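You operate a simulated robot arm through the tools that you are given. There is no shell and no other tool.

Carry out the task below with a simulated robot arm. There is one attempt and no reset: what you move stays moved.

JOB
Measure the distance between the two holes of the block on the glass.
Fine: zero on the small hole, then read on the big one; leave the block on the glass; keep power, computer, light and zoom as set.

Only the result counts: the job must be done as asked and must still hold three seconds after the hand-in. Knocking over, shifting, dropping, spilling or breaking anything else fails it.

ROBOT AND FRAMES
A 5-joint arm with a two-finger parallel gripper, fixed in place. Base frame: the origin is on the floor under the middle of its stand, x ahead of it, y to its left, z up. Units: m, rad, N and s.
It reaches about 1.134 m from its shoulder. Its first joint turns from -2.601 to 2.601 rad. Payload 1.57 kg.
The tool frame sits at the grasp point between the pads (the TCP): z along the fingers, y along the line on which they close. The tips reach 0.03 m beyond it. The gripper opens to 0.11 m. The fingers are 0.024 m wide and 0.012 m thick; the gripper's body (0.048 by 0.112 m) begins 0.078 m behind the TCP.
Orientation is that of the tool frame in the base frame, as a unit quaternion [x, y, z, w]. With the fingers straight down and closing along the base's y, the tool's x points along the base's -x, its y along +y and its z along -z.

CONTROLS
- The arm moves only by the tool servo_tool. Its argument "increments" is a list of rows, each a list of 7 numbers: the shift along the base's x, y, z in units of 20 mm (1.0 is 20 mm), then the turn, a rotation vector about the base's x, y, z in units of 6 degrees (1.0 is 6 degrees), then the closure, from 0 (fully open) to 1 (shut). In form: [[x, y, z, wx, wy, wz, grip], ...]. A call has 1 to 20 rows; each row shifts and turns the commanded pose from where the row before left it. A call with a number of a shift or a turn outside -1 to 1 is refused whole. Rows are played at 5 a second. More than 0.05 m and 0.15 rad between two rows, or a gripper value outside its range, and nothing of the call is played. Where a pose cannot be reached the arm comes as near as it can. A force on the tool above 40 N (or 10 N above the force at the start of the call, whichever is more), or a blocked arm, ends the call early, and 0.2 s more pass. Each finger travels about 0.153 m/s and halts on what it meets, pressing with about 43 N; the grip force reading is that of the motor and also rises with nothing between the fingers. The clock runs only during rows and for 0.2 s after the last one: add rows that do not move to give the fingers time. The reply holds the time, the measured pose of the TCP, the force on the tool along the base axes, the opening and the grip force, in the units named above and with some noise, with the torque about the TCP (base axes, N m) and any sound that the robot's microphone picked up, and new pictures: "show" is both (left out), scene, wrist or none.
- Cameras (640 x 400 px; columns grow to the right, rows downward): "scene" is fixed at [0.2226, -0.6488, 1.5399]; the picture's right is [1.00, -0.03, 0.00], its down [-0.01, -0.37, -0.93] and it looks along [0.02, 0.93, -0.37] (base axes); focal length 363 px, centre (320, 200). "wrist" rides on the gripper at [0.07, 0.016, -0.141] in the tool frame; the picture's right is [-0.23, 0.97, 0.00], its down [-0.86, -0.20, -0.48] and it looks along [-0.47, -0.11, 0.88] (tool axes); focal length 222 px, centre (320, 200). There is no depth. A picture from a camera that has moved, and an enlarged one, comes with that camera's place and axes in the base frame and with its lens.
- slide_trunk(by): slides the trunk up (or, below 0, down) by that many m; the arm rides with it, the base frame stays. It gives what a move gives, with no picture.
- inspect(camera, box): a new picture of the part [left, top, right, bottom] of that camera's present view, enlarged. The clock stands still meanwhile.
- sign_off(): hands the job in; it is judged then, once.

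Nothing tells you positions but the pictures and the camera data. Unless the task says otherwise, let go and move clear before handing in.

The tools are called as name(argument=value, ...) on one line, values as JSON. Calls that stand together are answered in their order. servo_tool: Moves the arm, as the interface text tells. Its arguments: {"type":"object","properties":{"increments":{"type":"array","items":{"type":"array","items":{"type":"number"}}},"show":{"type":"string","enum":["both","scene","wrist","none"]}},"required":["increments"]} The other tools are called the same way: slide_trunk (by) moves the trunk up or down; inspect (camera, box) takes an enlarged picture of a part of a camera's view; sign_off () hands the job in.

At the start:

```text
time_s: 0.0
eef_pos: [0.2245, 0.5787, 1.2094]
orientation: [0.001, 1.0, 0.001, 0.0]
wrist_force: [0.3, -1.1, -0.8]
wrist_torque: [0.0, -0.01, 0.05]
grip_width: 0.11
grasp_force: 0.1
trunk travel left (down, up): [-0.943, 0.027]
```

scene: 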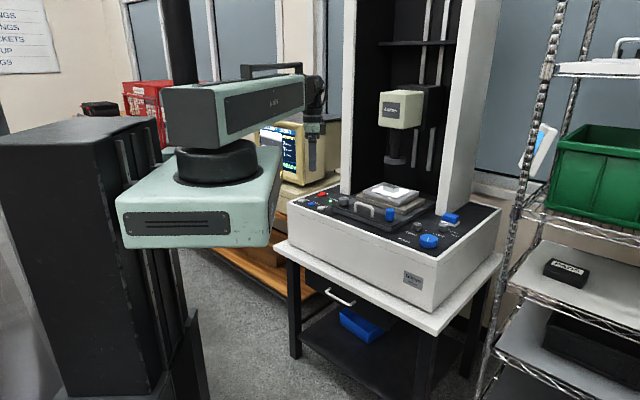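
wrist: 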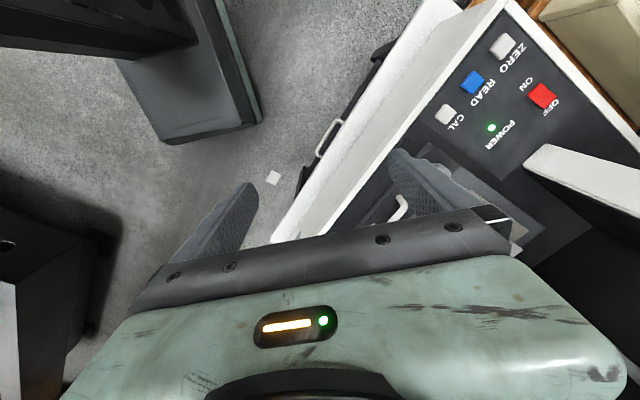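

I see a measuring microscope on a table, with buttons (ZERO, READ, CAL, power), knobs and a block on the stage, and a computer screen behind the arm. I'll enlarge the views before moving anything.

inspect(camera="scene", box=[280, 160, 500, 300])

inspect(camera="scene", box=[250, 110, 330, 190])

inspect(camera="wrist", box=[400, 0, 640, 280])

inspect(camera="scene", box=[340, 60, 480, 220])

inspect(camera="scene", box=[0, 0, 120, 80])

```text
2.86 times, centred on (390, 230) of scene
camera zoom: at [0.2226, -0.6488, 1.5399], right [1.0, -0.03, 0.0], down [-0.01, -0.37, -0.93], along [0.02, 0.93, -0.37], focal length 1038 px, centre (120, 114)
```

zoom: 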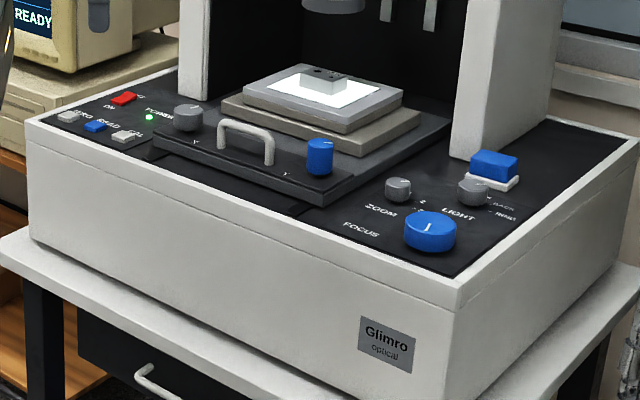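

```text
5.00 times, centred on (290, 150) of scene
camera zoom: at [0.2226, -0.6488, 1.5399], right [1.0, -0.03, 0.0], down [-0.01, -0.37, -0.93], along [0.02, 0.93, -0.37], focal length 1816 px, centre (470, 450)
```

zoom: 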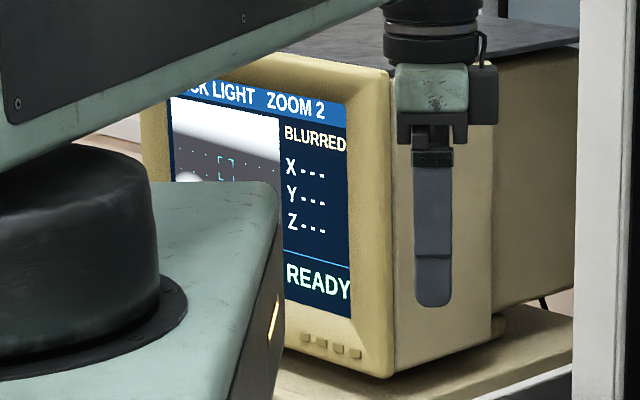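

```text
1.43 times, centred on (520, 140) of wrist
camera zoom: at [0.1561, 0.5947, 1.3506], right [0.23, 0.97, 0.0], down [0.86, -0.2, 0.48], along [0.47, -0.11, -0.88], focal length 317 px, centre (34, 286)
```

zoom: 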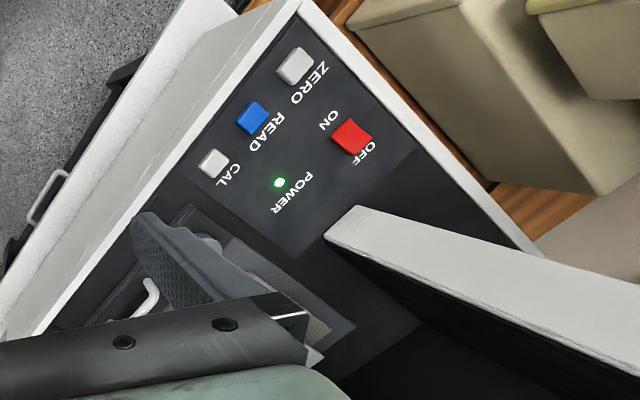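

```text
2.50 times, centred on (410, 140) of scene
camera zoom: at [0.2226, -0.6488, 1.5399], right [1.0, -0.03, 0.0], down [-0.01, -0.37, -0.93], along [0.02, 0.93, -0.37], focal length 908 px, centre (95, 350)
```

zoom: 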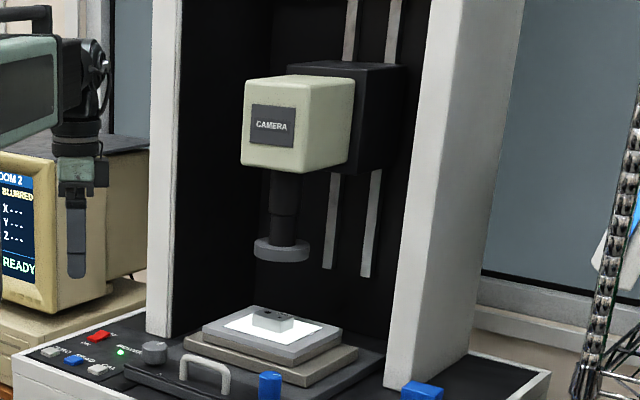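

```text
5.00 times, centred on (60, 40) of scene
camera zoom: at [0.2226, -0.6488, 1.5399], right [1.0, -0.03, 0.0], down [-0.01, -0.37, -0.93], along [0.02, 0.93, -0.37], focal length 1816 px, centre (1620, 1000)
```

zoom: 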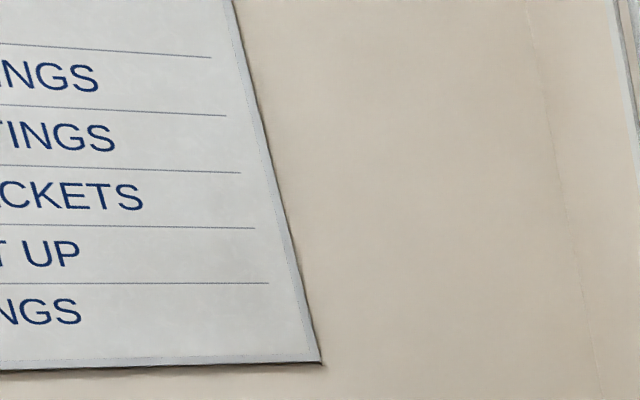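

I can make out a FOCUS knob, ZOOM and LIGHT selectors, two stage knobs with a handle, and the ZERO, READ and CAL buttons. The screen says "BLURRED", so I'll look closer at the knobs and labels.

inspect(camera="scene", box=[325, 190, 405, 240])

inspect(camera="scene", box=[395, 200, 475, 250])

inspect(camera="scene", box=[285, 180, 365, 230])

inspect(camera="scene", box=[350, 170, 430, 220])

inspect(camera="scene", box=[370, 80, 450, 180])

```text
8.00 times, centred on (365, 215) of scene
camera zoom: at [0.2226, -0.6488, 1.5399], right [1.0, -0.03, 0.0], down [-0.01, -0.37, -0.93], along [0.02, 0.93, -0.37], focal length 2905 px, centre (-40, 80)
```

zoom: 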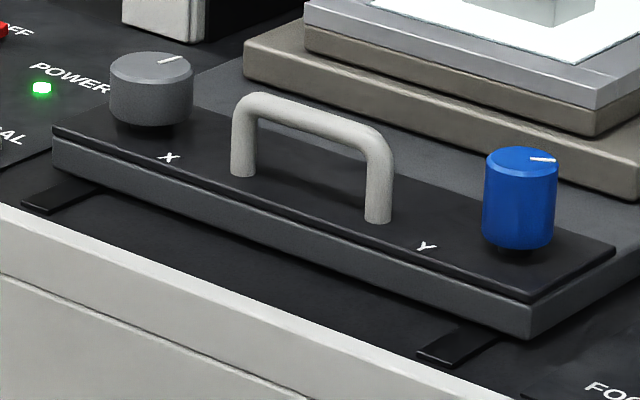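

```text
8.00 times, centred on (435, 225) of scene
camera zoom: at [0.2226, -0.6488, 1.5399], right [1.0, -0.03, 0.0], down [-0.01, -0.37, -0.93], along [0.02, 0.93, -0.37], focal length 2905 px, centre (-600, 0)
```

zoom: 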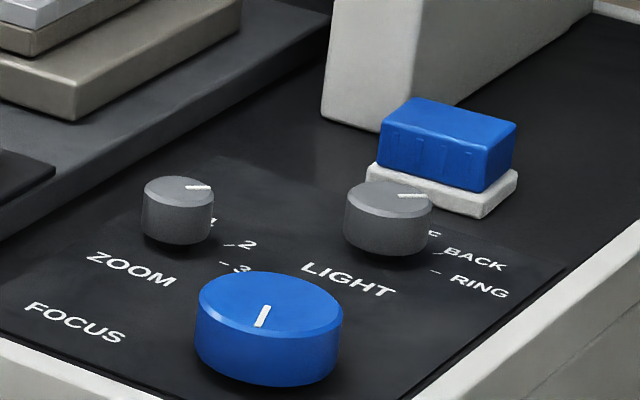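

```text
8.00 times, centred on (325, 205) of scene
camera zoom: at [0.2226, -0.6488, 1.5399], right [1.0, -0.03, 0.0], down [-0.01, -0.37, -0.93], along [0.02, 0.93, -0.37], focal length 2905 px, centre (280, 160)
```

zoom: 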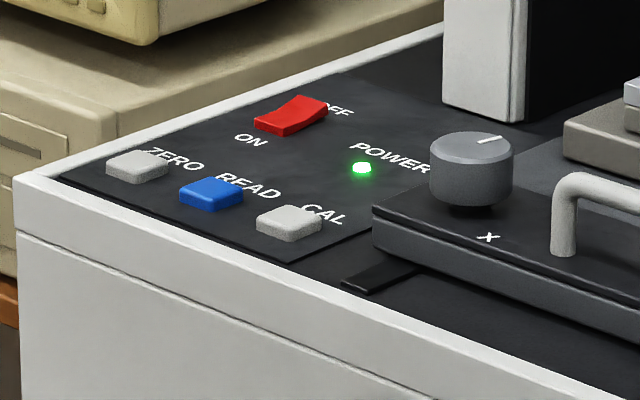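

```text
8.00 times, centred on (390, 195) of scene
camera zoom: at [0.2226, -0.6488, 1.5399], right [1.0, -0.03, 0.0], down [-0.01, -0.37, -0.93], along [0.02, 0.93, -0.37], focal length 2905 px, centre (-240, 240)
```

zoom: 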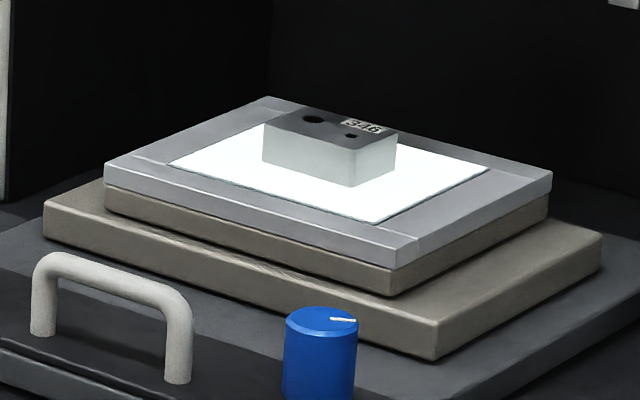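

```text
4.00 times, centred on (410, 130) of scene
camera zoom: at [0.2226, -0.6488, 1.5399], right [1.0, -0.03, 0.0], down [-0.01, -0.37, -0.93], along [0.02, 0.93, -0.37], focal length 1453 px, centre (-40, 480)
```

zoom: 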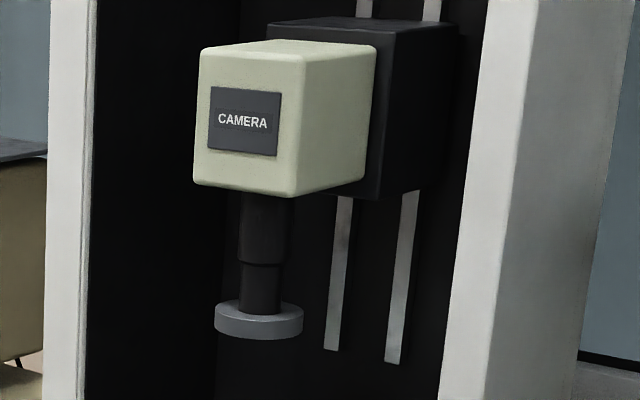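

The block's big hole is at its left rear and the small one at its right front, and the machine faces the robot's base at about 45°. Next I'll read the visible part of the screen and the holes more closely.

inspect(camera="scene", box=[268, 124, 300, 154])

inspect(camera="scene", box=[375, 180, 405, 199])

inspect(camera="scene", box=[410, 208, 465, 245])

```text
13.33 times, centred on (284, 139) of scene
camera zoom: at [0.2226, -0.6488, 1.5399], right [1.0, -0.03, 0.0], down [-0.01, -0.37, -0.93], along [0.02, 0.93, -0.37], focal length 4842 px, centre (800, 1013)
```

zoom: 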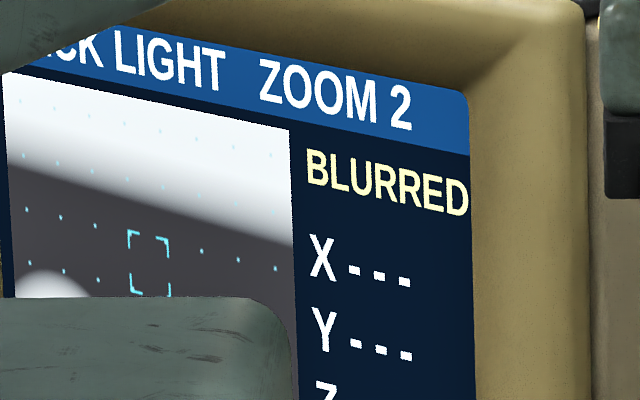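

```text
16.00 times, centred on (390, 190) of scene
camera zoom: at [0.2226, -0.6488, 1.5399], right [1.0, -0.03, 0.0], down [-0.01, -0.37, -0.93], along [0.02, 0.93, -0.37], focal length 5810 px, centre (-800, 368)
```

zoom: 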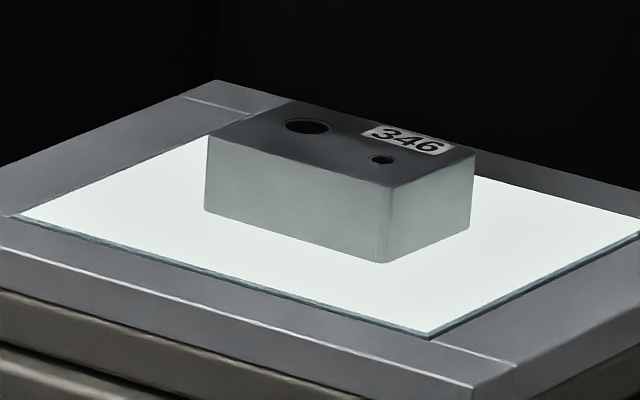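

```text
10.81 times, centred on (438, 226) of scene
camera zoom: at [0.2226, -0.6488, 1.5399], right [1.0, -0.03, 0.0], down [-0.01, -0.37, -0.93], along [0.02, 0.93, -0.37], focal length 3926 px, centre (-950, -86)
```

zoom: 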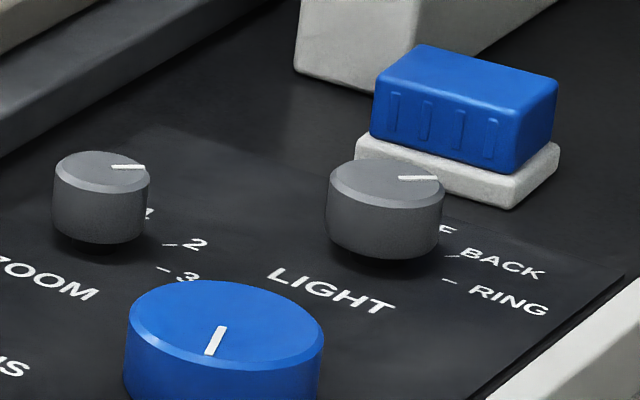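

The big hole shows in the screen's lower left, blurred, so focusing comes first. I'll test how the arm moves with a couple of small steps well clear of everything.

servo_tool(increments=[[0, 0, 1, 0, 0, 0, 0], [0, 0, -1, 0, 0, 0, 0], [0, 0, -1, 0, 0, 0, 0], [0, 0, 0, 0, 0, 1, 0], [0, 0, 0, 0, 0, 1, 0], [0, 0, 0, 0, 0, 0, 0]], show="scene")

```text
time_s: 1.4
eef_pos: [0.2252, 0.5788, 1.209]
orientation: [-0.105, 0.994, -0.001, 0.0]
wrist_force: [0.1, 0.5, -0.4]
wrist_torque: [-0.01, -0.03, 0.0]
grip_width: 0.1101
grasp_force: 0.1
out of reach, approached as far as the arm can: row 1, 2, 3
trunk travel left (down, up): [-0.943, 0.027]
```

scene: 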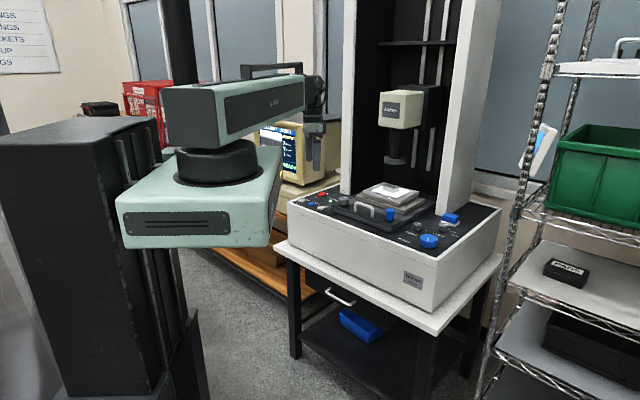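

The arm can't change height with the fingers straight down, so the trunk sets the height and the servo handles x, y and yaw. I'll move at this height to above the FOCUS knob, near (0.62, 0.46), and look from there.

servo_tool(increments=[[1, -0.3, 0, 0, 0, 0.3, 0], [1, -0.3, 0, 0, 0, 0.3, 0], [1, -0.3, 0, 0, 0, 0.3, 0], [1, -0.3, 0, 0, 0, 0.3, 0], [1, -0.3, 0, 0, 0, 0.3, 0], [1, -0.3, 0, 0, 0, 0.3, 0], [1, -0.3, 0, 0, 0, 0.3, 0], [1, -0.3, 0, 0, 0, 0.3, 0], [1, -0.3, 0, 0, 0, 0.3, 0], [1, -0.3, 0, 0, 0, 0.3, 0], [1, -0.3, 0, 0, 0, 0.3, 0], [1, -0.3, 0, 0, 0, 0.3, 0], [1, -0.3, 0, 0, 0, 0.3, 0], [1, -0.3, 0, 0, 0, 0.3, 0], [1, -0.3, 0, 0, 0, 0.3, 0], [1, -0.3, 0, 0, 0, 0.3, 0], [0, -0.3, 0, 0, 0, 0.3, 0], [0, -0.3, 0, 0, 0, 0.3, 0], [0, 0, 0, 0, 0, 0, 0]])

```text
time_s: 5.4
eef_pos: [0.5465, 0.47, 1.2106]
orientation: [-0.378, 0.926, 0.0, 0.0]
wrist_force: [-0.5, -0.6, 0.6]
wrist_torque: [0.0, -0.01, 0.02]
grip_width: 0.11
grasp_force: 0.1
trunk travel left (down, up): [-0.943, 0.027]
camera wrist: at [0.485, 0.4327, 1.3506], right [-0.52, 0.85, 0.0], down [0.75, 0.46, 0.48], along [0.41, 0.25, -0.88], focal length 222 px, centre (320, 200)
```

scene: 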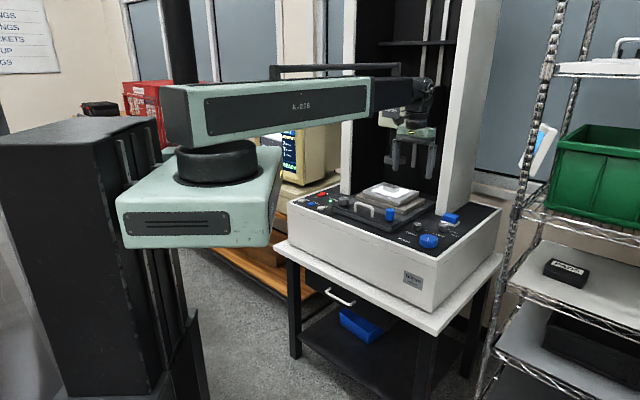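
wrist: 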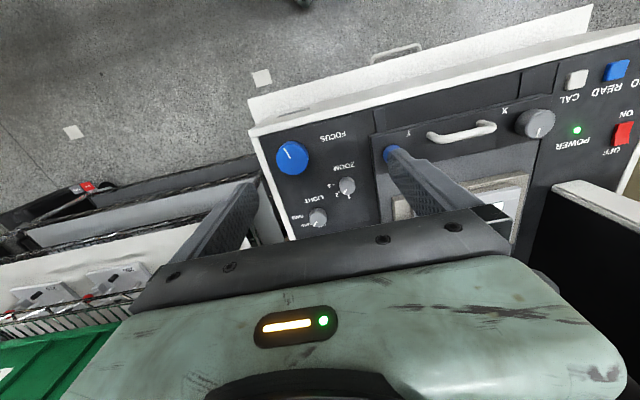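

The arm telescopes, and the scene camera still sees the screen partly past it. I'll enlarge the wrist view to pin down the knobs and check the screen.

inspect(camera="wrist", box=[260, 110, 400, 240])

inspect(camera="wrist", box=[370, 80, 570, 230])

inspect(camera="scene", box=[255, 118, 305, 178])

```text
3.08 times, centred on (330, 175) of wrist
camera zoom: at [0.485, 0.4327, 1.3506], right [-0.52, 0.85, 0.0], down [0.75, 0.46, 0.48], along [0.41, 0.25, -0.88], focal length 684 px, centre (289, 277)
```

zoom: 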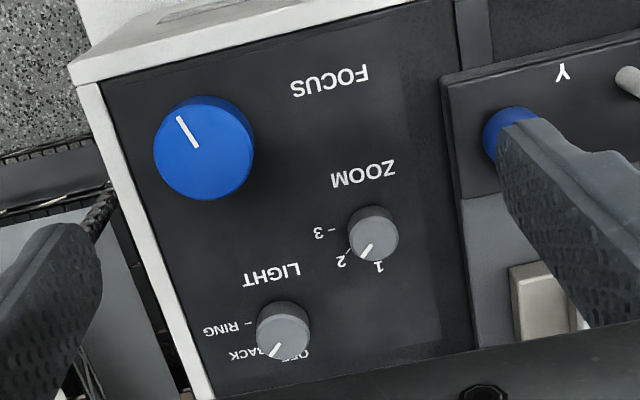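

```text
2.67 times, centred on (470, 155) of wrist
camera zoom: at [0.485, 0.4327, 1.3506], right [-0.52, 0.85, 0.0], down [0.75, 0.46, 0.48], along [0.41, 0.25, -0.88], focal length 592 px, centre (-80, 320)
```

zoom: 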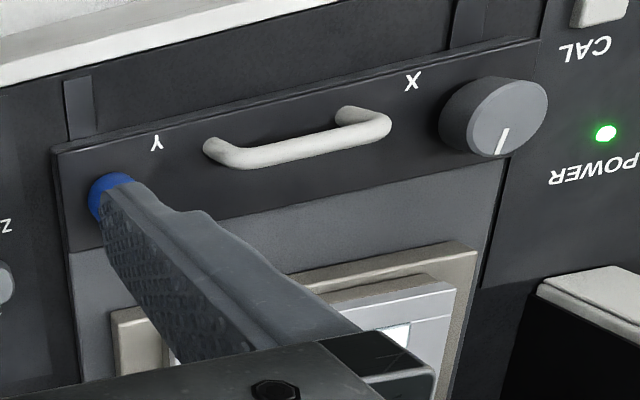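

```text
6.67 times, centred on (280, 148) of scene
camera zoom: at [0.2226, -0.6488, 1.5399], right [1.0, -0.03, 0.0], down [-0.01, -0.37, -0.93], along [0.02, 0.93, -0.37], focal length 2421 px, centre (587, 547)
```

zoom: 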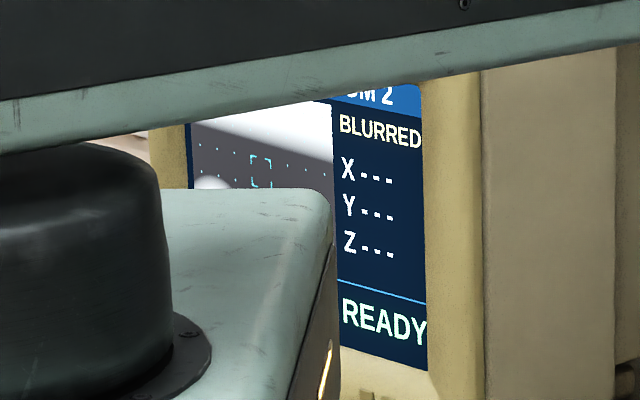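

FOCUS sits at about (0.62, 0.455) with its top near z 0.955; the X knob is near (0.355, 0.76) and the Y knob near (0.514, 0.585). I'll centre over FOCUS and come partway down to check alignment.

servo_tool(increments=[[0.9125, -0.1925, 0, 0, 0, 0, 0], [0.9125, -0.1925, 0, 0, 0, 0, 0], [0.9125, -0.1925, 0, 0, 0, 0, 0], [0.9125, -0.1925, 0, 0, 0, 0, 0], [0, 0, 0, 0, 0, 0, 0]], show="none")

slide_trunk(by=-0.17)

servo_tool(increments=[[0, 0, 0, 0, 0, 0, 0]])

```text
time_s: 6.6
eef_pos: [0.6181, 0.4542, 1.211]
orientation: [-0.378, 0.926, 0.0, 0.0]
wrist_force: [-0.2, 0.4, -0.1]
wrist_torque: [0.02, 0.0, 0.01]
grip_width: 0.11
grasp_force: 0.1
trunk travel left (down, up): [-0.943, 0.027]
```

```text
time_s: 8.5
eef_pos: [0.618, 0.4545, 1.0402]
orientation: [-0.378, 0.926, 0.001, 0.0]
wrist_force: [-0.3, -0.2, -0.1]
wrist_torque: [0.01, -0.01, 0.02]
grip_width: 0.1098
grasp_force: 0.0
trunk travel left (down, up): [-0.773, 0.197]
```

```text
time_s: 8.9
eef_pos: [0.618, 0.4551, 1.0401]
orientation: [-0.377, 0.926, 0.0, 0.0]
wrist_force: [-0.1, -0.1, -0.1]
wrist_torque: [0.03, 0.01, 0.01]
grip_width: 0.1102
grasp_force: 0.1
trunk travel left (down, up): [-0.773, 0.197]
camera wrist: at [0.5573, 0.4172, 1.1806], right [-0.52, 0.85, 0.0], down [0.75, 0.46, 0.48], along [0.41, 0.25, -0.88], focal length 222 px, centre (320, 200)
```

scene: 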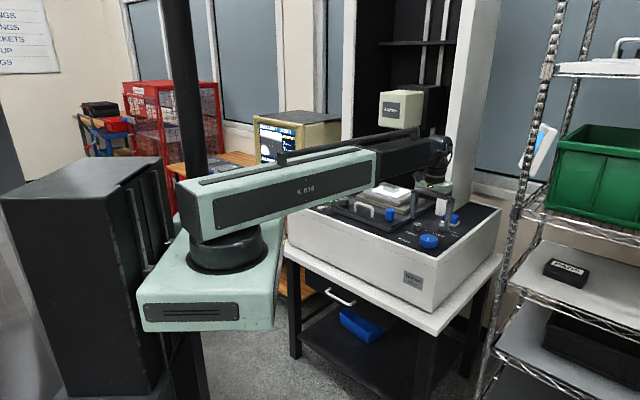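
wrist: 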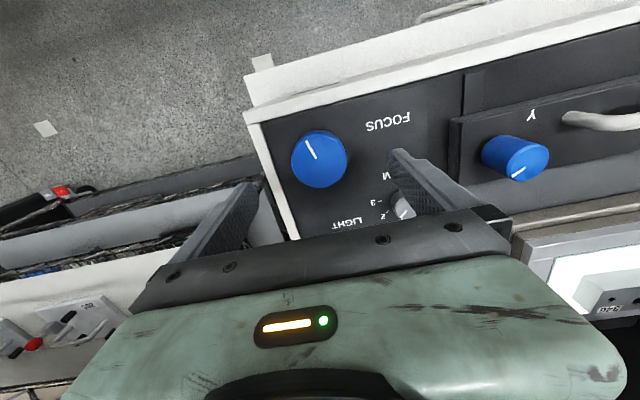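

The alignment over FOCUS looks good and the scene camera now sees the screen. I'll enlarge the screen and finish the descent so the tips stop just above the panel.

slide_trunk(by=-0.076)

inspect(camera="scene", box=[250, 108, 340, 168])

inspect(camera="wrist", box=[220, 80, 460, 240])

```text
time_s: 10.1
eef_pos: [0.6179, 0.4547, 0.9642]
orientation: [-0.378, 0.926, 0.0, 0.0]
wrist_force: [0.4, 0.5, 0.1]
wrist_torque: [0.0, -0.02, -0.02]
grip_width: 0.1101
grasp_force: 0.0
trunk travel left (down, up): [-0.697, 0.273]
```

```text
6.67 times, centred on (295, 138) of scene
camera zoom: at [0.2226, -0.6488, 1.5399], right [1.0, -0.03, 0.0], down [-0.01, -0.37, -0.93], along [0.02, 0.93, -0.37], focal length 2421 px, centre (487, 613)
```

zoom: 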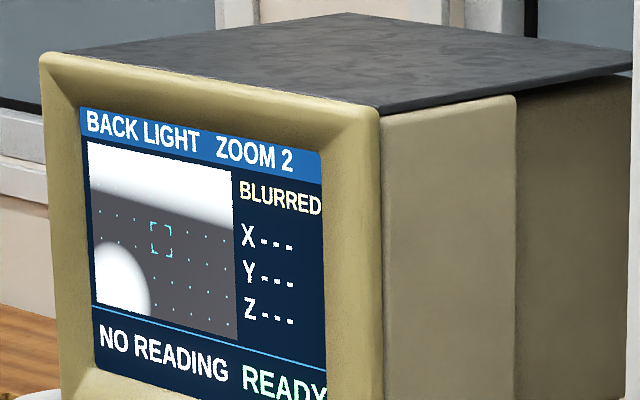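

```text
2.50 times, centred on (340, 160) of wrist
camera zoom: at [0.5573, 0.4171, 1.1046], right [-0.52, 0.85, 0.0], down [0.75, 0.46, 0.48], along [0.41, 0.25, -0.88], focal length 555 px, centre (270, 300)
```

zoom: 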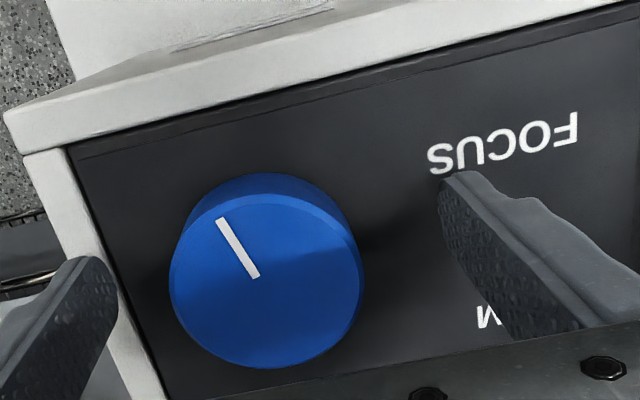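

The whole screen is visible from this pose: BLURRED, ZOOM 2, BACK LIGHT, READY, NO READING. I'll grip the FOCUS knob, turn it 24° counter-clockwise and watch the blur.

servo_tool(increments=[[0, 0, 0, 0, 0, 0, 0.3], [0, 0, 0, 0, 0, 0, 0.6], [0, 0, 0, 0, 0, 0, 0.6], [0, 0, 0, 0, 0, 0, 0.6]], show="none")

servo_tool(increments=[[0, 0, 0, 0, 0, 1, 0.6], [0, 0, 0, 0, 0, 1, 0.6], [0, 0, 0, 0, 0, 1, 0.6], [0, 0, 0, 0, 0, 1, 0.6], [0, 0, 0, 0, 0, 0, 0.6]])

inspect(camera="scene", box=[255, 118, 305, 168])

```text
time_s: 11.1
eef_pos: [0.6191, 0.4533, 0.9646]
orientation: [-0.377, 0.926, -0.001, 0.0]
wrist_force: [13.9, -11.8, 3.4]
wrist_torque: [-0.66, -0.36, -0.14]
grip_width: 0.0593
grasp_force: 44.9
trunk travel left (down, up): [-0.697, 0.273]
```

```text
time_s: 12.4
eef_pos: [0.6218, 0.451, 0.9629]
orientation: [-0.561, 0.828, -0.004, 0.001]
wrist_force: [9.2, -5.9, 3.8]
wrist_torque: [-0.69, -0.15, -0.1]
grip_width: 0.0598
grasp_force: 45.5
trunk travel left (down, up): [-0.697, 0.273]
stopped in row 5: the force on the tool passed its limit at 40 N (the readings are from after the stop); the commanded pose is now the measured one
camera wrist: at [0.5804, 0.3931, 1.1044], right [-0.82, 0.57, -0.01], down [0.5, 0.72, 0.48], along [0.28, 0.39, -0.88], focal length 222 px, centre (320, 200)
```

scene: 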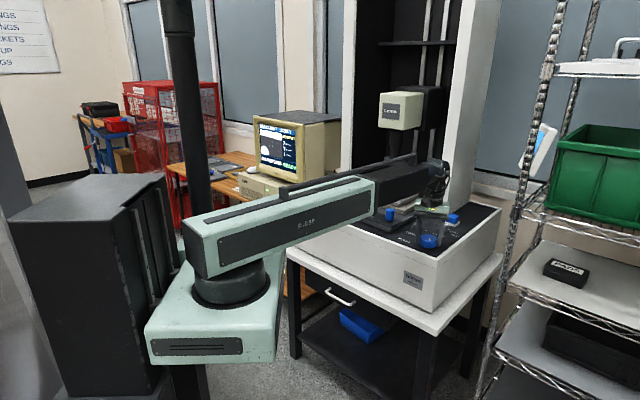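
wrist: 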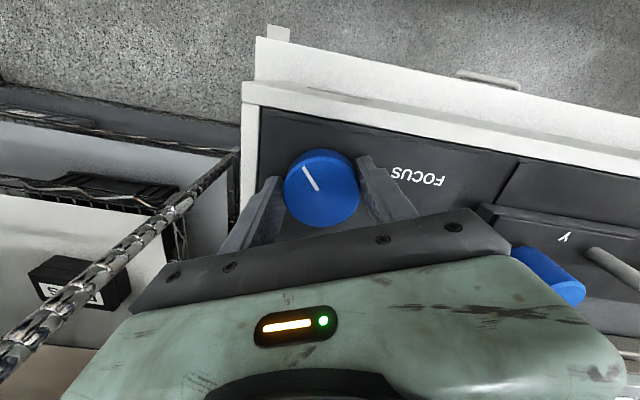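

```text
8.00 times, centred on (280, 143) of scene
camera zoom: at [0.2226, -0.6488, 1.5399], right [1.0, -0.03, 0.0], down [-0.01, -0.37, -0.93], along [0.02, 0.93, -0.37], focal length 2905 px, centre (640, 656)
```

zoom: 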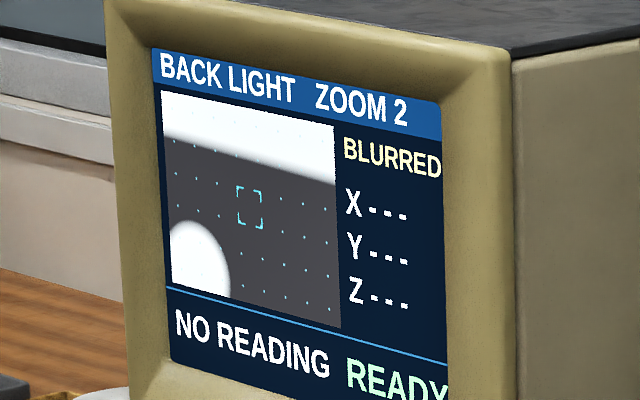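

The picture sharpened, so counter-clockwise is the right direction. The knob centre is slightly to +x/−y of the grip, so I'll shift a little to relieve the side load and keep turning in small steps.

servo_tool(increments=[[0.08, -0.06, 0, 0, 0, 0, 0.6], [0, 0, 0, 0, 0, 0, 0.6]], show="none")

servo_tool(increments=[[0, 0, 0, 0, 0, 0.7, 0.6], [0, 0, 0, 0, 0, 0.7, 0.6], [0, 0, 0, 0, 0, 0.6, 0.6], [0, 0, 0, 0, 0, 0, 0.6]], show="wrist")

inspect(camera="scene", box=[255, 118, 305, 168])

```text
time_s: 13.1
eef_pos: [0.6222, 0.4506, 0.9633]
orientation: [-0.562, 0.827, -0.002, 0.0]
wrist_force: [5.7, -5.6, -0.6]
wrist_torque: [-0.53, -0.32, -0.05]
grip_width: 0.0591
grasp_force: 44.7
trunk travel left (down, up): [-0.697, 0.273]
```

```text
time_s: 14.1
eef_pos: [0.6231, 0.4508, 0.9637]
orientation: [-0.646, 0.764, -0.003, 0.002]
wrist_force: [13.7, -9.7, 4.0]
wrist_torque: [-0.34, 0.54, -0.12]
grip_width: 0.059
grasp_force: 45.1
trunk travel left (down, up): [-0.697, 0.273]
camera wrist: at [0.5951, 0.3849, 1.1043], right [-0.92, 0.39, -0.01], down [0.34, 0.81, 0.48], along [0.19, 0.44, -0.88], focal length 222 px, centre (320, 200)
```

wrist: 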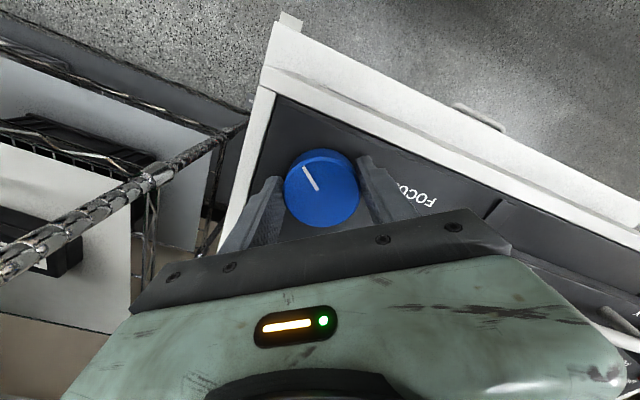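

```text
8.00 times, centred on (280, 143) of scene
camera zoom: at [0.2226, -0.6488, 1.5399], right [1.0, -0.03, 0.0], down [-0.01, -0.37, -0.93], along [0.02, 0.93, -0.37], focal length 2905 px, centre (640, 656)
```

zoom: 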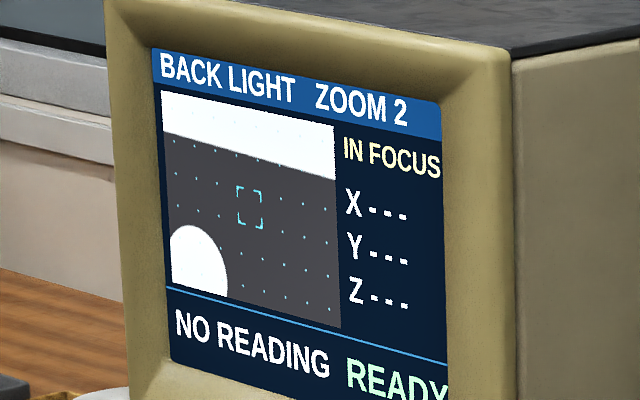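

The screen now says IN FOCUS. I'll add 3° for margin and check that it holds.

servo_tool(increments=[[0, 0, 0, 0, 0, 0.5, 0.6], [0, 0, 0, 0, 0, 0, 0.6]], show="none")

inspect(camera="scene", box=[255, 118, 305, 168])

```text
time_s: 14.7
eef_pos: [0.6232, 0.4504, 0.9638]
orientation: [-0.665, 0.747, -0.003, 0.002]
wrist_force: [21.2, -8.6, 9.7]
wrist_torque: [-0.3, 0.28, -0.18]
grip_width: 0.0591
grasp_force: 45.2
trunk travel left (down, up): [-0.697, 0.273]
```

```text
8.00 times, centred on (280, 143) of scene
camera zoom: at [0.2226, -0.6488, 1.5399], right [1.0, -0.03, 0.0], down [-0.01, -0.37, -0.93], along [0.02, 0.93, -0.37], focal length 2905 px, centre (640, 656)
```

zoom: 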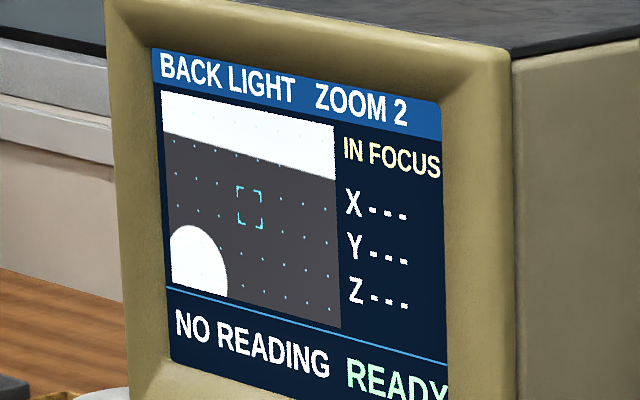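

Still IN FOCUS. I'll open the fingers, rise clear of the Y knob and check the focus again before moving on.

servo_tool(increments=[[0, 0, 0, 0, 0, 0, 0.3], [0, 0, 0, 0, 0, 0, 0], [0, 0, 0, 0, 0, 0, 0], [0, 0, 0, 0, 0, 0, 0]], show="none")

slide_trunk(by=0.12)

servo_tool(increments=[[0, 0, 0, 0, 0, 0, 0]])

inspect(camera="scene", box=[255, 113, 305, 173])

inspect(camera="wrist", box=[250, 80, 640, 330])

```text
time_s: 15.7
eef_pos: [0.6207, 0.4521, 0.9634]
orientation: [-0.665, 0.747, -0.003, 0.001]
wrist_force: [0.6, -0.5, -0.5]
wrist_torque: [-0.01, 0.03, 0.01]
grip_width: 0.1099
grasp_force: 0.1
trunk travel left (down, up): [-0.697, 0.273]
```

```text
time_s: 17.1
eef_pos: [0.6219, 0.4534, 1.0834]
orientation: [-0.666, 0.746, -0.003, 0.002]
wrist_force: [-0.1, 0.1, -0.4]
wrist_torque: [0.01, 0.03, 0.0]
grip_width: 0.11
grasp_force: 0.2
trunk travel left (down, up): [-0.817, 0.153]
```

```text
time_s: 17.6
eef_pos: [0.621, 0.4524, 1.0829]
orientation: [-0.665, 0.747, -0.003, 0.002]
wrist_force: [0.5, 0.5, -0.1]
wrist_torque: [0.03, 0.03, 0.0]
grip_width: 0.11
grasp_force: 0.0
trunk travel left (down, up): [-0.817, 0.153]
camera wrist: at [0.5968, 0.3849, 1.2245], right [-0.94, 0.34, -0.01], down [0.29, 0.83, 0.48], along [0.17, 0.45, -0.88], focal length 222 px, centre (320, 200)
```

scene: 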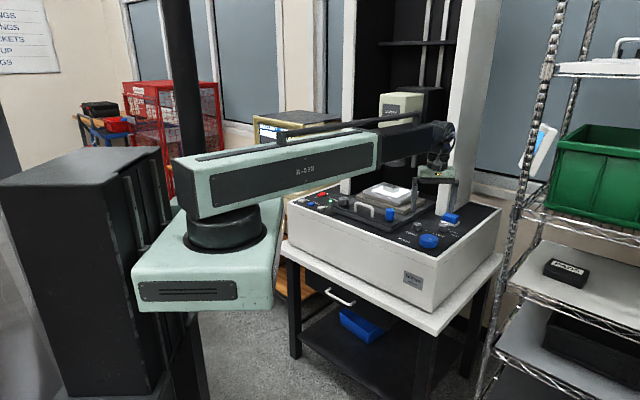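
wrist: 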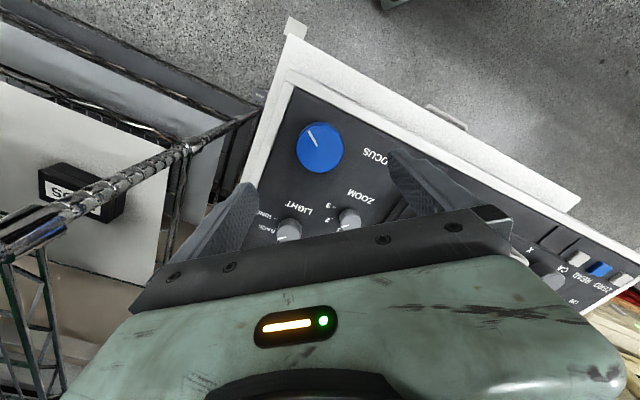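

```text
6.67 times, centred on (280, 143) of scene
camera zoom: at [0.2226, -0.6488, 1.5399], right [1.0, -0.03, 0.0], down [-0.01, -0.37, -0.93], along [0.02, 0.93, -0.37], focal length 2421 px, centre (587, 580)
```

zoom: 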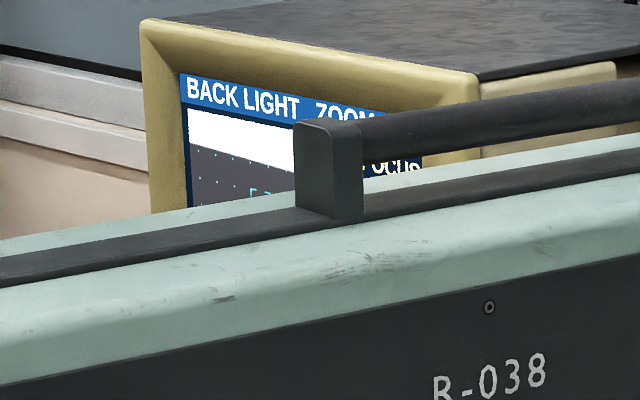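

```text
1.60 times, centred on (445, 205) of wrist
camera zoom: at [0.5968, 0.3849, 1.2245], right [-0.94, 0.34, -0.01], down [0.29, 0.83, 0.48], along [0.17, 0.45, -0.88], focal length 355 px, centre (120, 192)
```

zoom: 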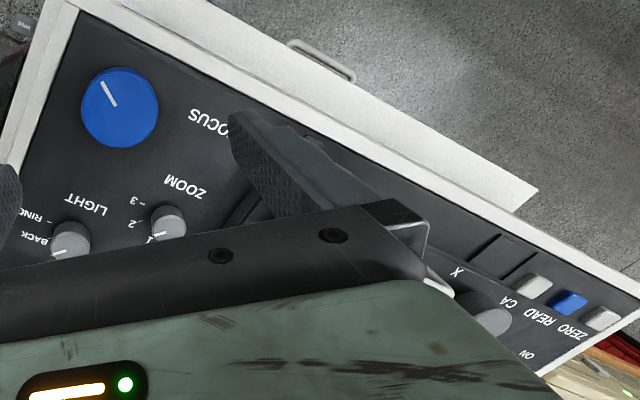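

Focus still shows. I'll move to above the Y knob at about (0.514, 0.585), with the fingers partly open and yawed back to 45°, and check alignment from there.

servo_tool(increments=[[-0.669, 0.829, 0, 0, 0, -0.8, 0.2], [-0.669, 0.829, 0, 0, 0, -0.8, 0.4], [-0.669, 0.829, 0, 0, 0, -0.8, 0.4], [-0.669, 0.829, 0, 0, 0, -0.8, 0.4], [-0.669, 0.829, 0, 0, 0, -0.8, 0.4], [-0.669, 0.829, 0, 0, 0, -0.8, 0.4], [-0.669, 0.829, 0, 0, 0, -0.8, 0.4], [-0.669, 0.829, 0, 0, 0, -0.8, 0.4], [0, 0, 0, 0, 0, 0, 0.4]])

inspect(camera="wrist", box=[220, 80, 540, 280])

inspect(camera="scene", box=[340, 160, 480, 250])

```text
time_s: 19.6
eef_pos: [0.5136, 0.5857, 1.0849]
orientation: [-0.383, 0.924, -0.004, 0.001]
wrist_force: [0.1, -0.1, 0.6]
wrist_torque: [0.01, -0.01, -0.02]
grip_width: 0.0659
grasp_force: 0.1
trunk travel left (down, up): [-0.817, 0.153]
camera wrist: at [0.4523, 0.5479, 1.2246], right [-0.53, 0.85, -0.01], down [0.74, 0.47, 0.48], along [0.41, 0.25, -0.88], focal length 222 px, centre (320, 200)
```

scene: 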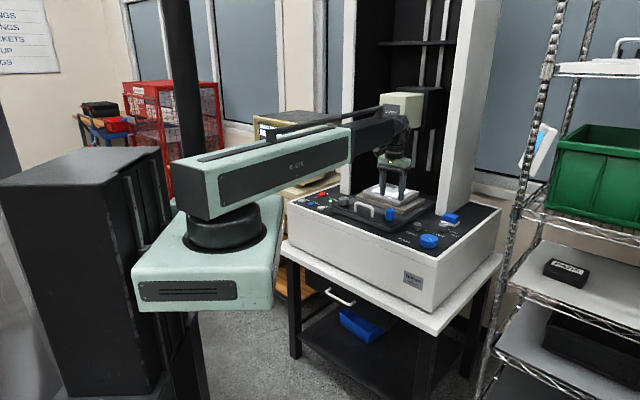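
wrist: 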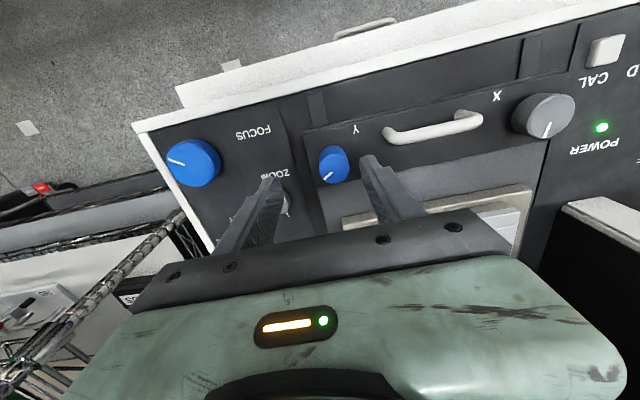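

```text
2.00 times, centred on (380, 180) of wrist
camera zoom: at [0.4523, 0.5479, 1.2246], right [-0.53, 0.85, -0.01], down [0.74, 0.47, 0.48], along [0.41, 0.25, -0.88], focal length 444 px, centre (200, 240)
```

zoom: 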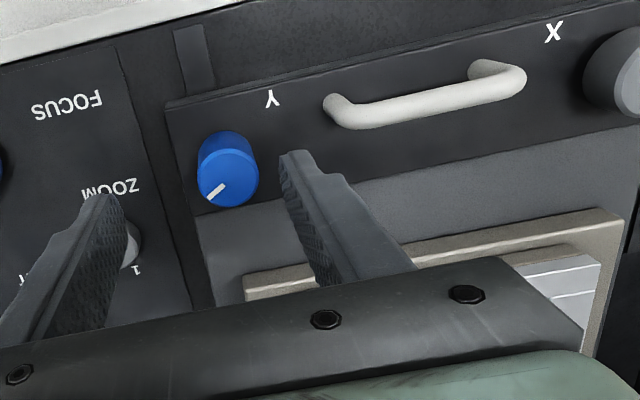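

```text
4.44 times, centred on (410, 205) of scene
camera zoom: at [0.2226, -0.6488, 1.5399], right [1.0, -0.03, 0.0], down [-0.01, -0.37, -0.93], along [0.02, 0.93, -0.37], focal length 1614 px, centre (-80, 178)
```

zoom: 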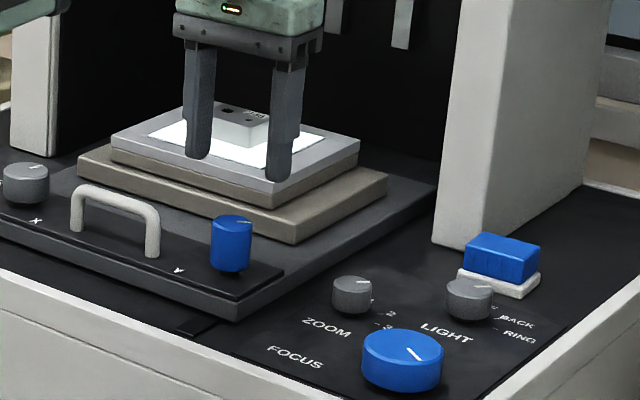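

A second look puts the Y knob at about (0.517, 0.603) with its top near z 0.998. I'll correct by 17 mm in y, go down and verify before closing.

servo_tool(increments=[[0.15, 0.87, 0, 0, 0, 0, 0.4], [0, 0, 0, 0, 0, 0, 0.4]], show="none")

slide_trunk(by=-0.045)

inspect(camera="wrist", box=[220, 80, 460, 230])

inspect(camera="scene", box=[340, 160, 440, 230])

```text
time_s: 20.1
eef_pos: [0.5174, 0.6031, 1.0826]
orientation: [-0.382, 0.924, -0.004, 0.0]
wrist_force: [-0.6, 0.5, -0.1]
wrist_torque: [0.0, 0.0, -0.03]
grip_width: 0.0659
grasp_force: 0.1
trunk travel left (down, up): [-0.817, 0.153]
```

```text
time_s: 21.0
eef_pos: [0.5161, 0.6023, 1.0395]
orientation: [-0.383, 0.924, -0.004, 0.0]
wrist_force: [0.5, 0.2, -0.8]
wrist_torque: [-0.02, -0.02, 0.01]
grip_width: 0.0659
grasp_force: 0.0
trunk travel left (down, up): [-0.772, 0.198]
```

```text
2.67 times, centred on (340, 155) of wrist
camera zoom: at [0.4552, 0.5648, 1.1796], right [-0.53, 0.85, -0.01], down [0.74, 0.47, 0.48], along [0.41, 0.25, -0.88], focal length 592 px, centre (267, 320)
```

zoom: 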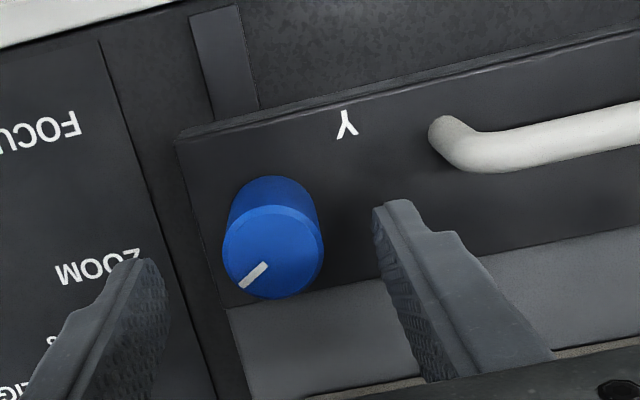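

```text
5.71 times, centred on (390, 195) of scene
camera zoom: at [0.2226, -0.6488, 1.5399], right [1.0, -0.03, 0.0], down [-0.01, -0.37, -0.93], along [0.02, 0.93, -0.37], focal length 2075 px, centre (-80, 229)
```

zoom: 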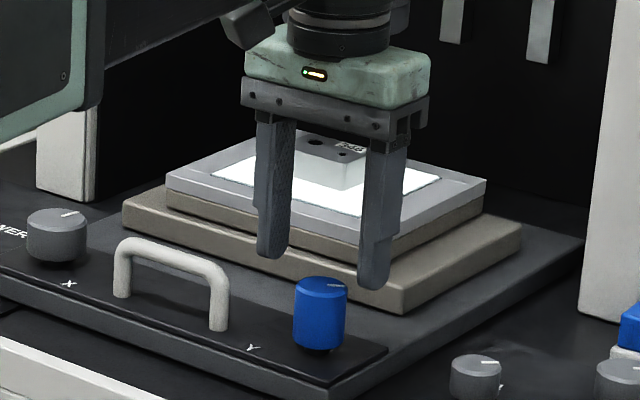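

The knob is centred between the fingers. I'll go down around the Y knob, close, and check the screen.

servo_tool(increments=[[0.05, 0.07, 0, 0, 0, 0, 0.4]], show="none")

slide_trunk(by=-0.044)

servo_tool(increments=[[0, 0, 0, 0, 0, 0, 0.6], [0, 0, 0, 0, 0, 0, 0.8], [0, 0, 0, 0, 0, 0, 0.8], [0, 0, 0, 0, 0, 0, 0.8]])

inspect(camera="scene", box=[250, 112, 350, 182])

```text
time_s: 21.4
eef_pos: [0.5164, 0.6046, 1.04]
orientation: [-0.382, 0.924, -0.003, 0.0]
wrist_force: [0.2, -0.8, 0.2]
wrist_torque: [-0.02, 0.0, 0.03]
grip_width: 0.066
grasp_force: 0.1
trunk travel left (down, up): [-0.772, 0.198]
```

```text
time_s: 22.3
eef_pos: [0.5171, 0.6042, 0.9948]
orientation: [-0.383, 0.924, -0.003, 0.0]
wrist_force: [-0.2, 0.2, 0.0]
wrist_torque: [-0.01, -0.01, -0.01]
grip_width: 0.0659
grasp_force: 0.0
trunk travel left (down, up): [-0.728, 0.242]
```

```text
time_s: 23.3
eef_pos: [0.5164, 0.6037, 0.9945]
orientation: [-0.383, 0.924, -0.002, 0.0]
wrist_force: [0.5, 1.6, 1.0]
wrist_torque: [0.78, 0.95, -0.02]
grip_width: 0.0338
grasp_force: 41.7
trunk travel left (down, up): [-0.728, 0.242]
camera wrist: at [0.4557, 0.5665, 1.1356], right [-0.53, 0.85, -0.01], down [0.74, 0.47, 0.48], along [0.41, 0.25, -0.88], focal length 222 px, centre (320, 200)
```

scene: 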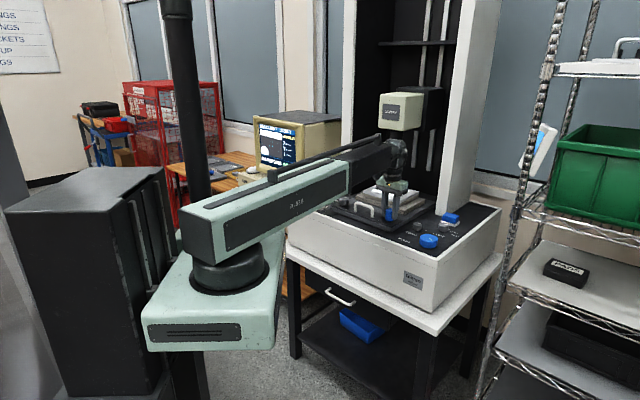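
wrist: 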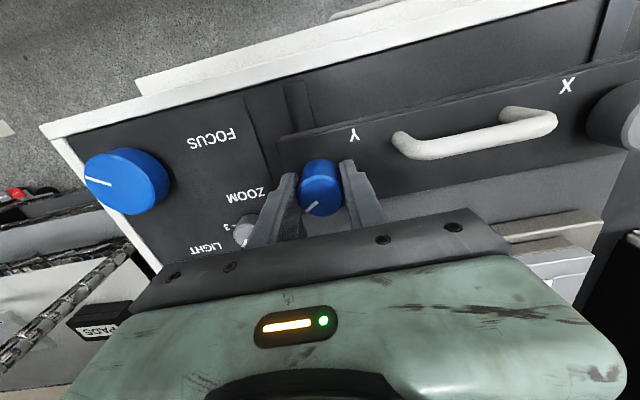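

```text
5.71 times, centred on (300, 147) of scene
camera zoom: at [0.2226, -0.6488, 1.5399], right [1.0, -0.03, 0.0], down [-0.01, -0.37, -0.93], along [0.02, 0.93, -0.37], focal length 2075 px, centre (434, 503)
```

zoom: 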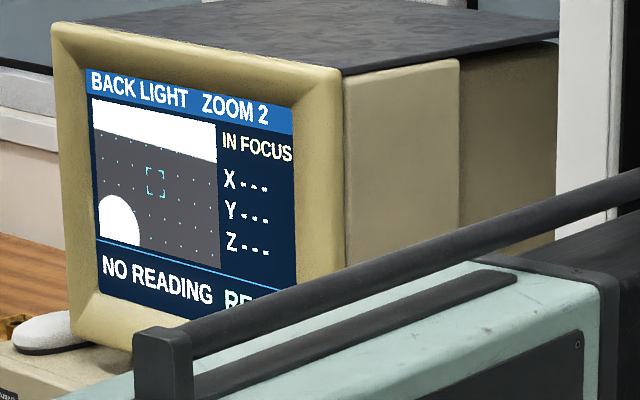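

The grip on the Y knob is clean, the screen is visible and it's still IN FOCUS. I'll turn Y by 30° counter-clockwise to learn its ratio and direction.

servo_tool(increments=[[0, 0, 0, 0, 0, 1, 0.8], [0, 0, 0, 0, 0, 1, 0.8], [0, 0, 0, 0, 0, 1, 0.8], [0, 0, 0, 0, 0, 1, 0.8], [0, 0, 0, 0, 0, 1, 0.8], [0, 0, 0, 0, 0, 0, 0.8]], show="wrist")

inspect(camera="scene", box=[255, 113, 315, 168])

```text
time_s: 24.7
eef_pos: [0.5174, 0.6037, 0.9961]
orientation: [-0.61, 0.793, -0.003, 0.002]
wrist_force: [5.5, -8.0, -0.7]
wrist_torque: [0.81, 0.56, -0.04]
grip_width: 0.0333
grasp_force: 41.2
trunk travel left (down, up): [-0.728, 0.242]
camera wrist: at [0.4835, 0.5401, 1.1356], right [-0.88, 0.47, -0.01], down [0.41, 0.78, 0.48], along [0.23, 0.42, -0.88], focal length 222 px, centre (320, 200)
```

wrist: 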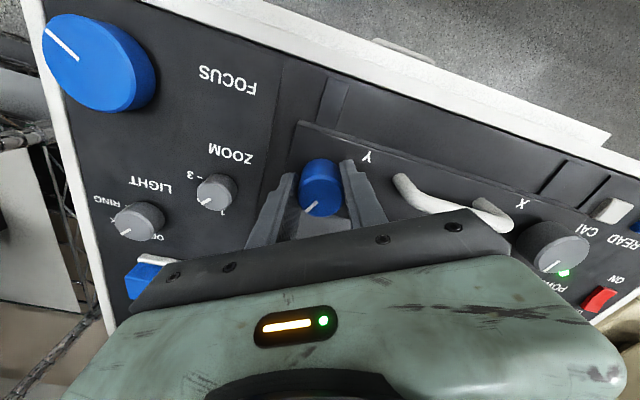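

```text
7.27 times, centred on (285, 140) of scene
camera zoom: at [0.2226, -0.6488, 1.5399], right [1.0, -0.03, 0.0], down [-0.01, -0.37, -0.93], along [0.02, 0.93, -0.37], focal length 2641 px, centre (574, 633)
```

zoom: 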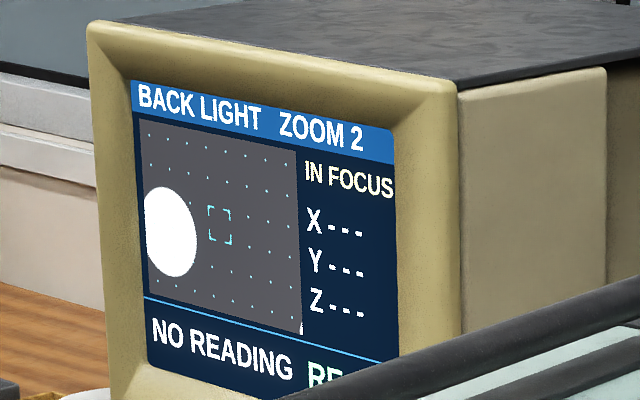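

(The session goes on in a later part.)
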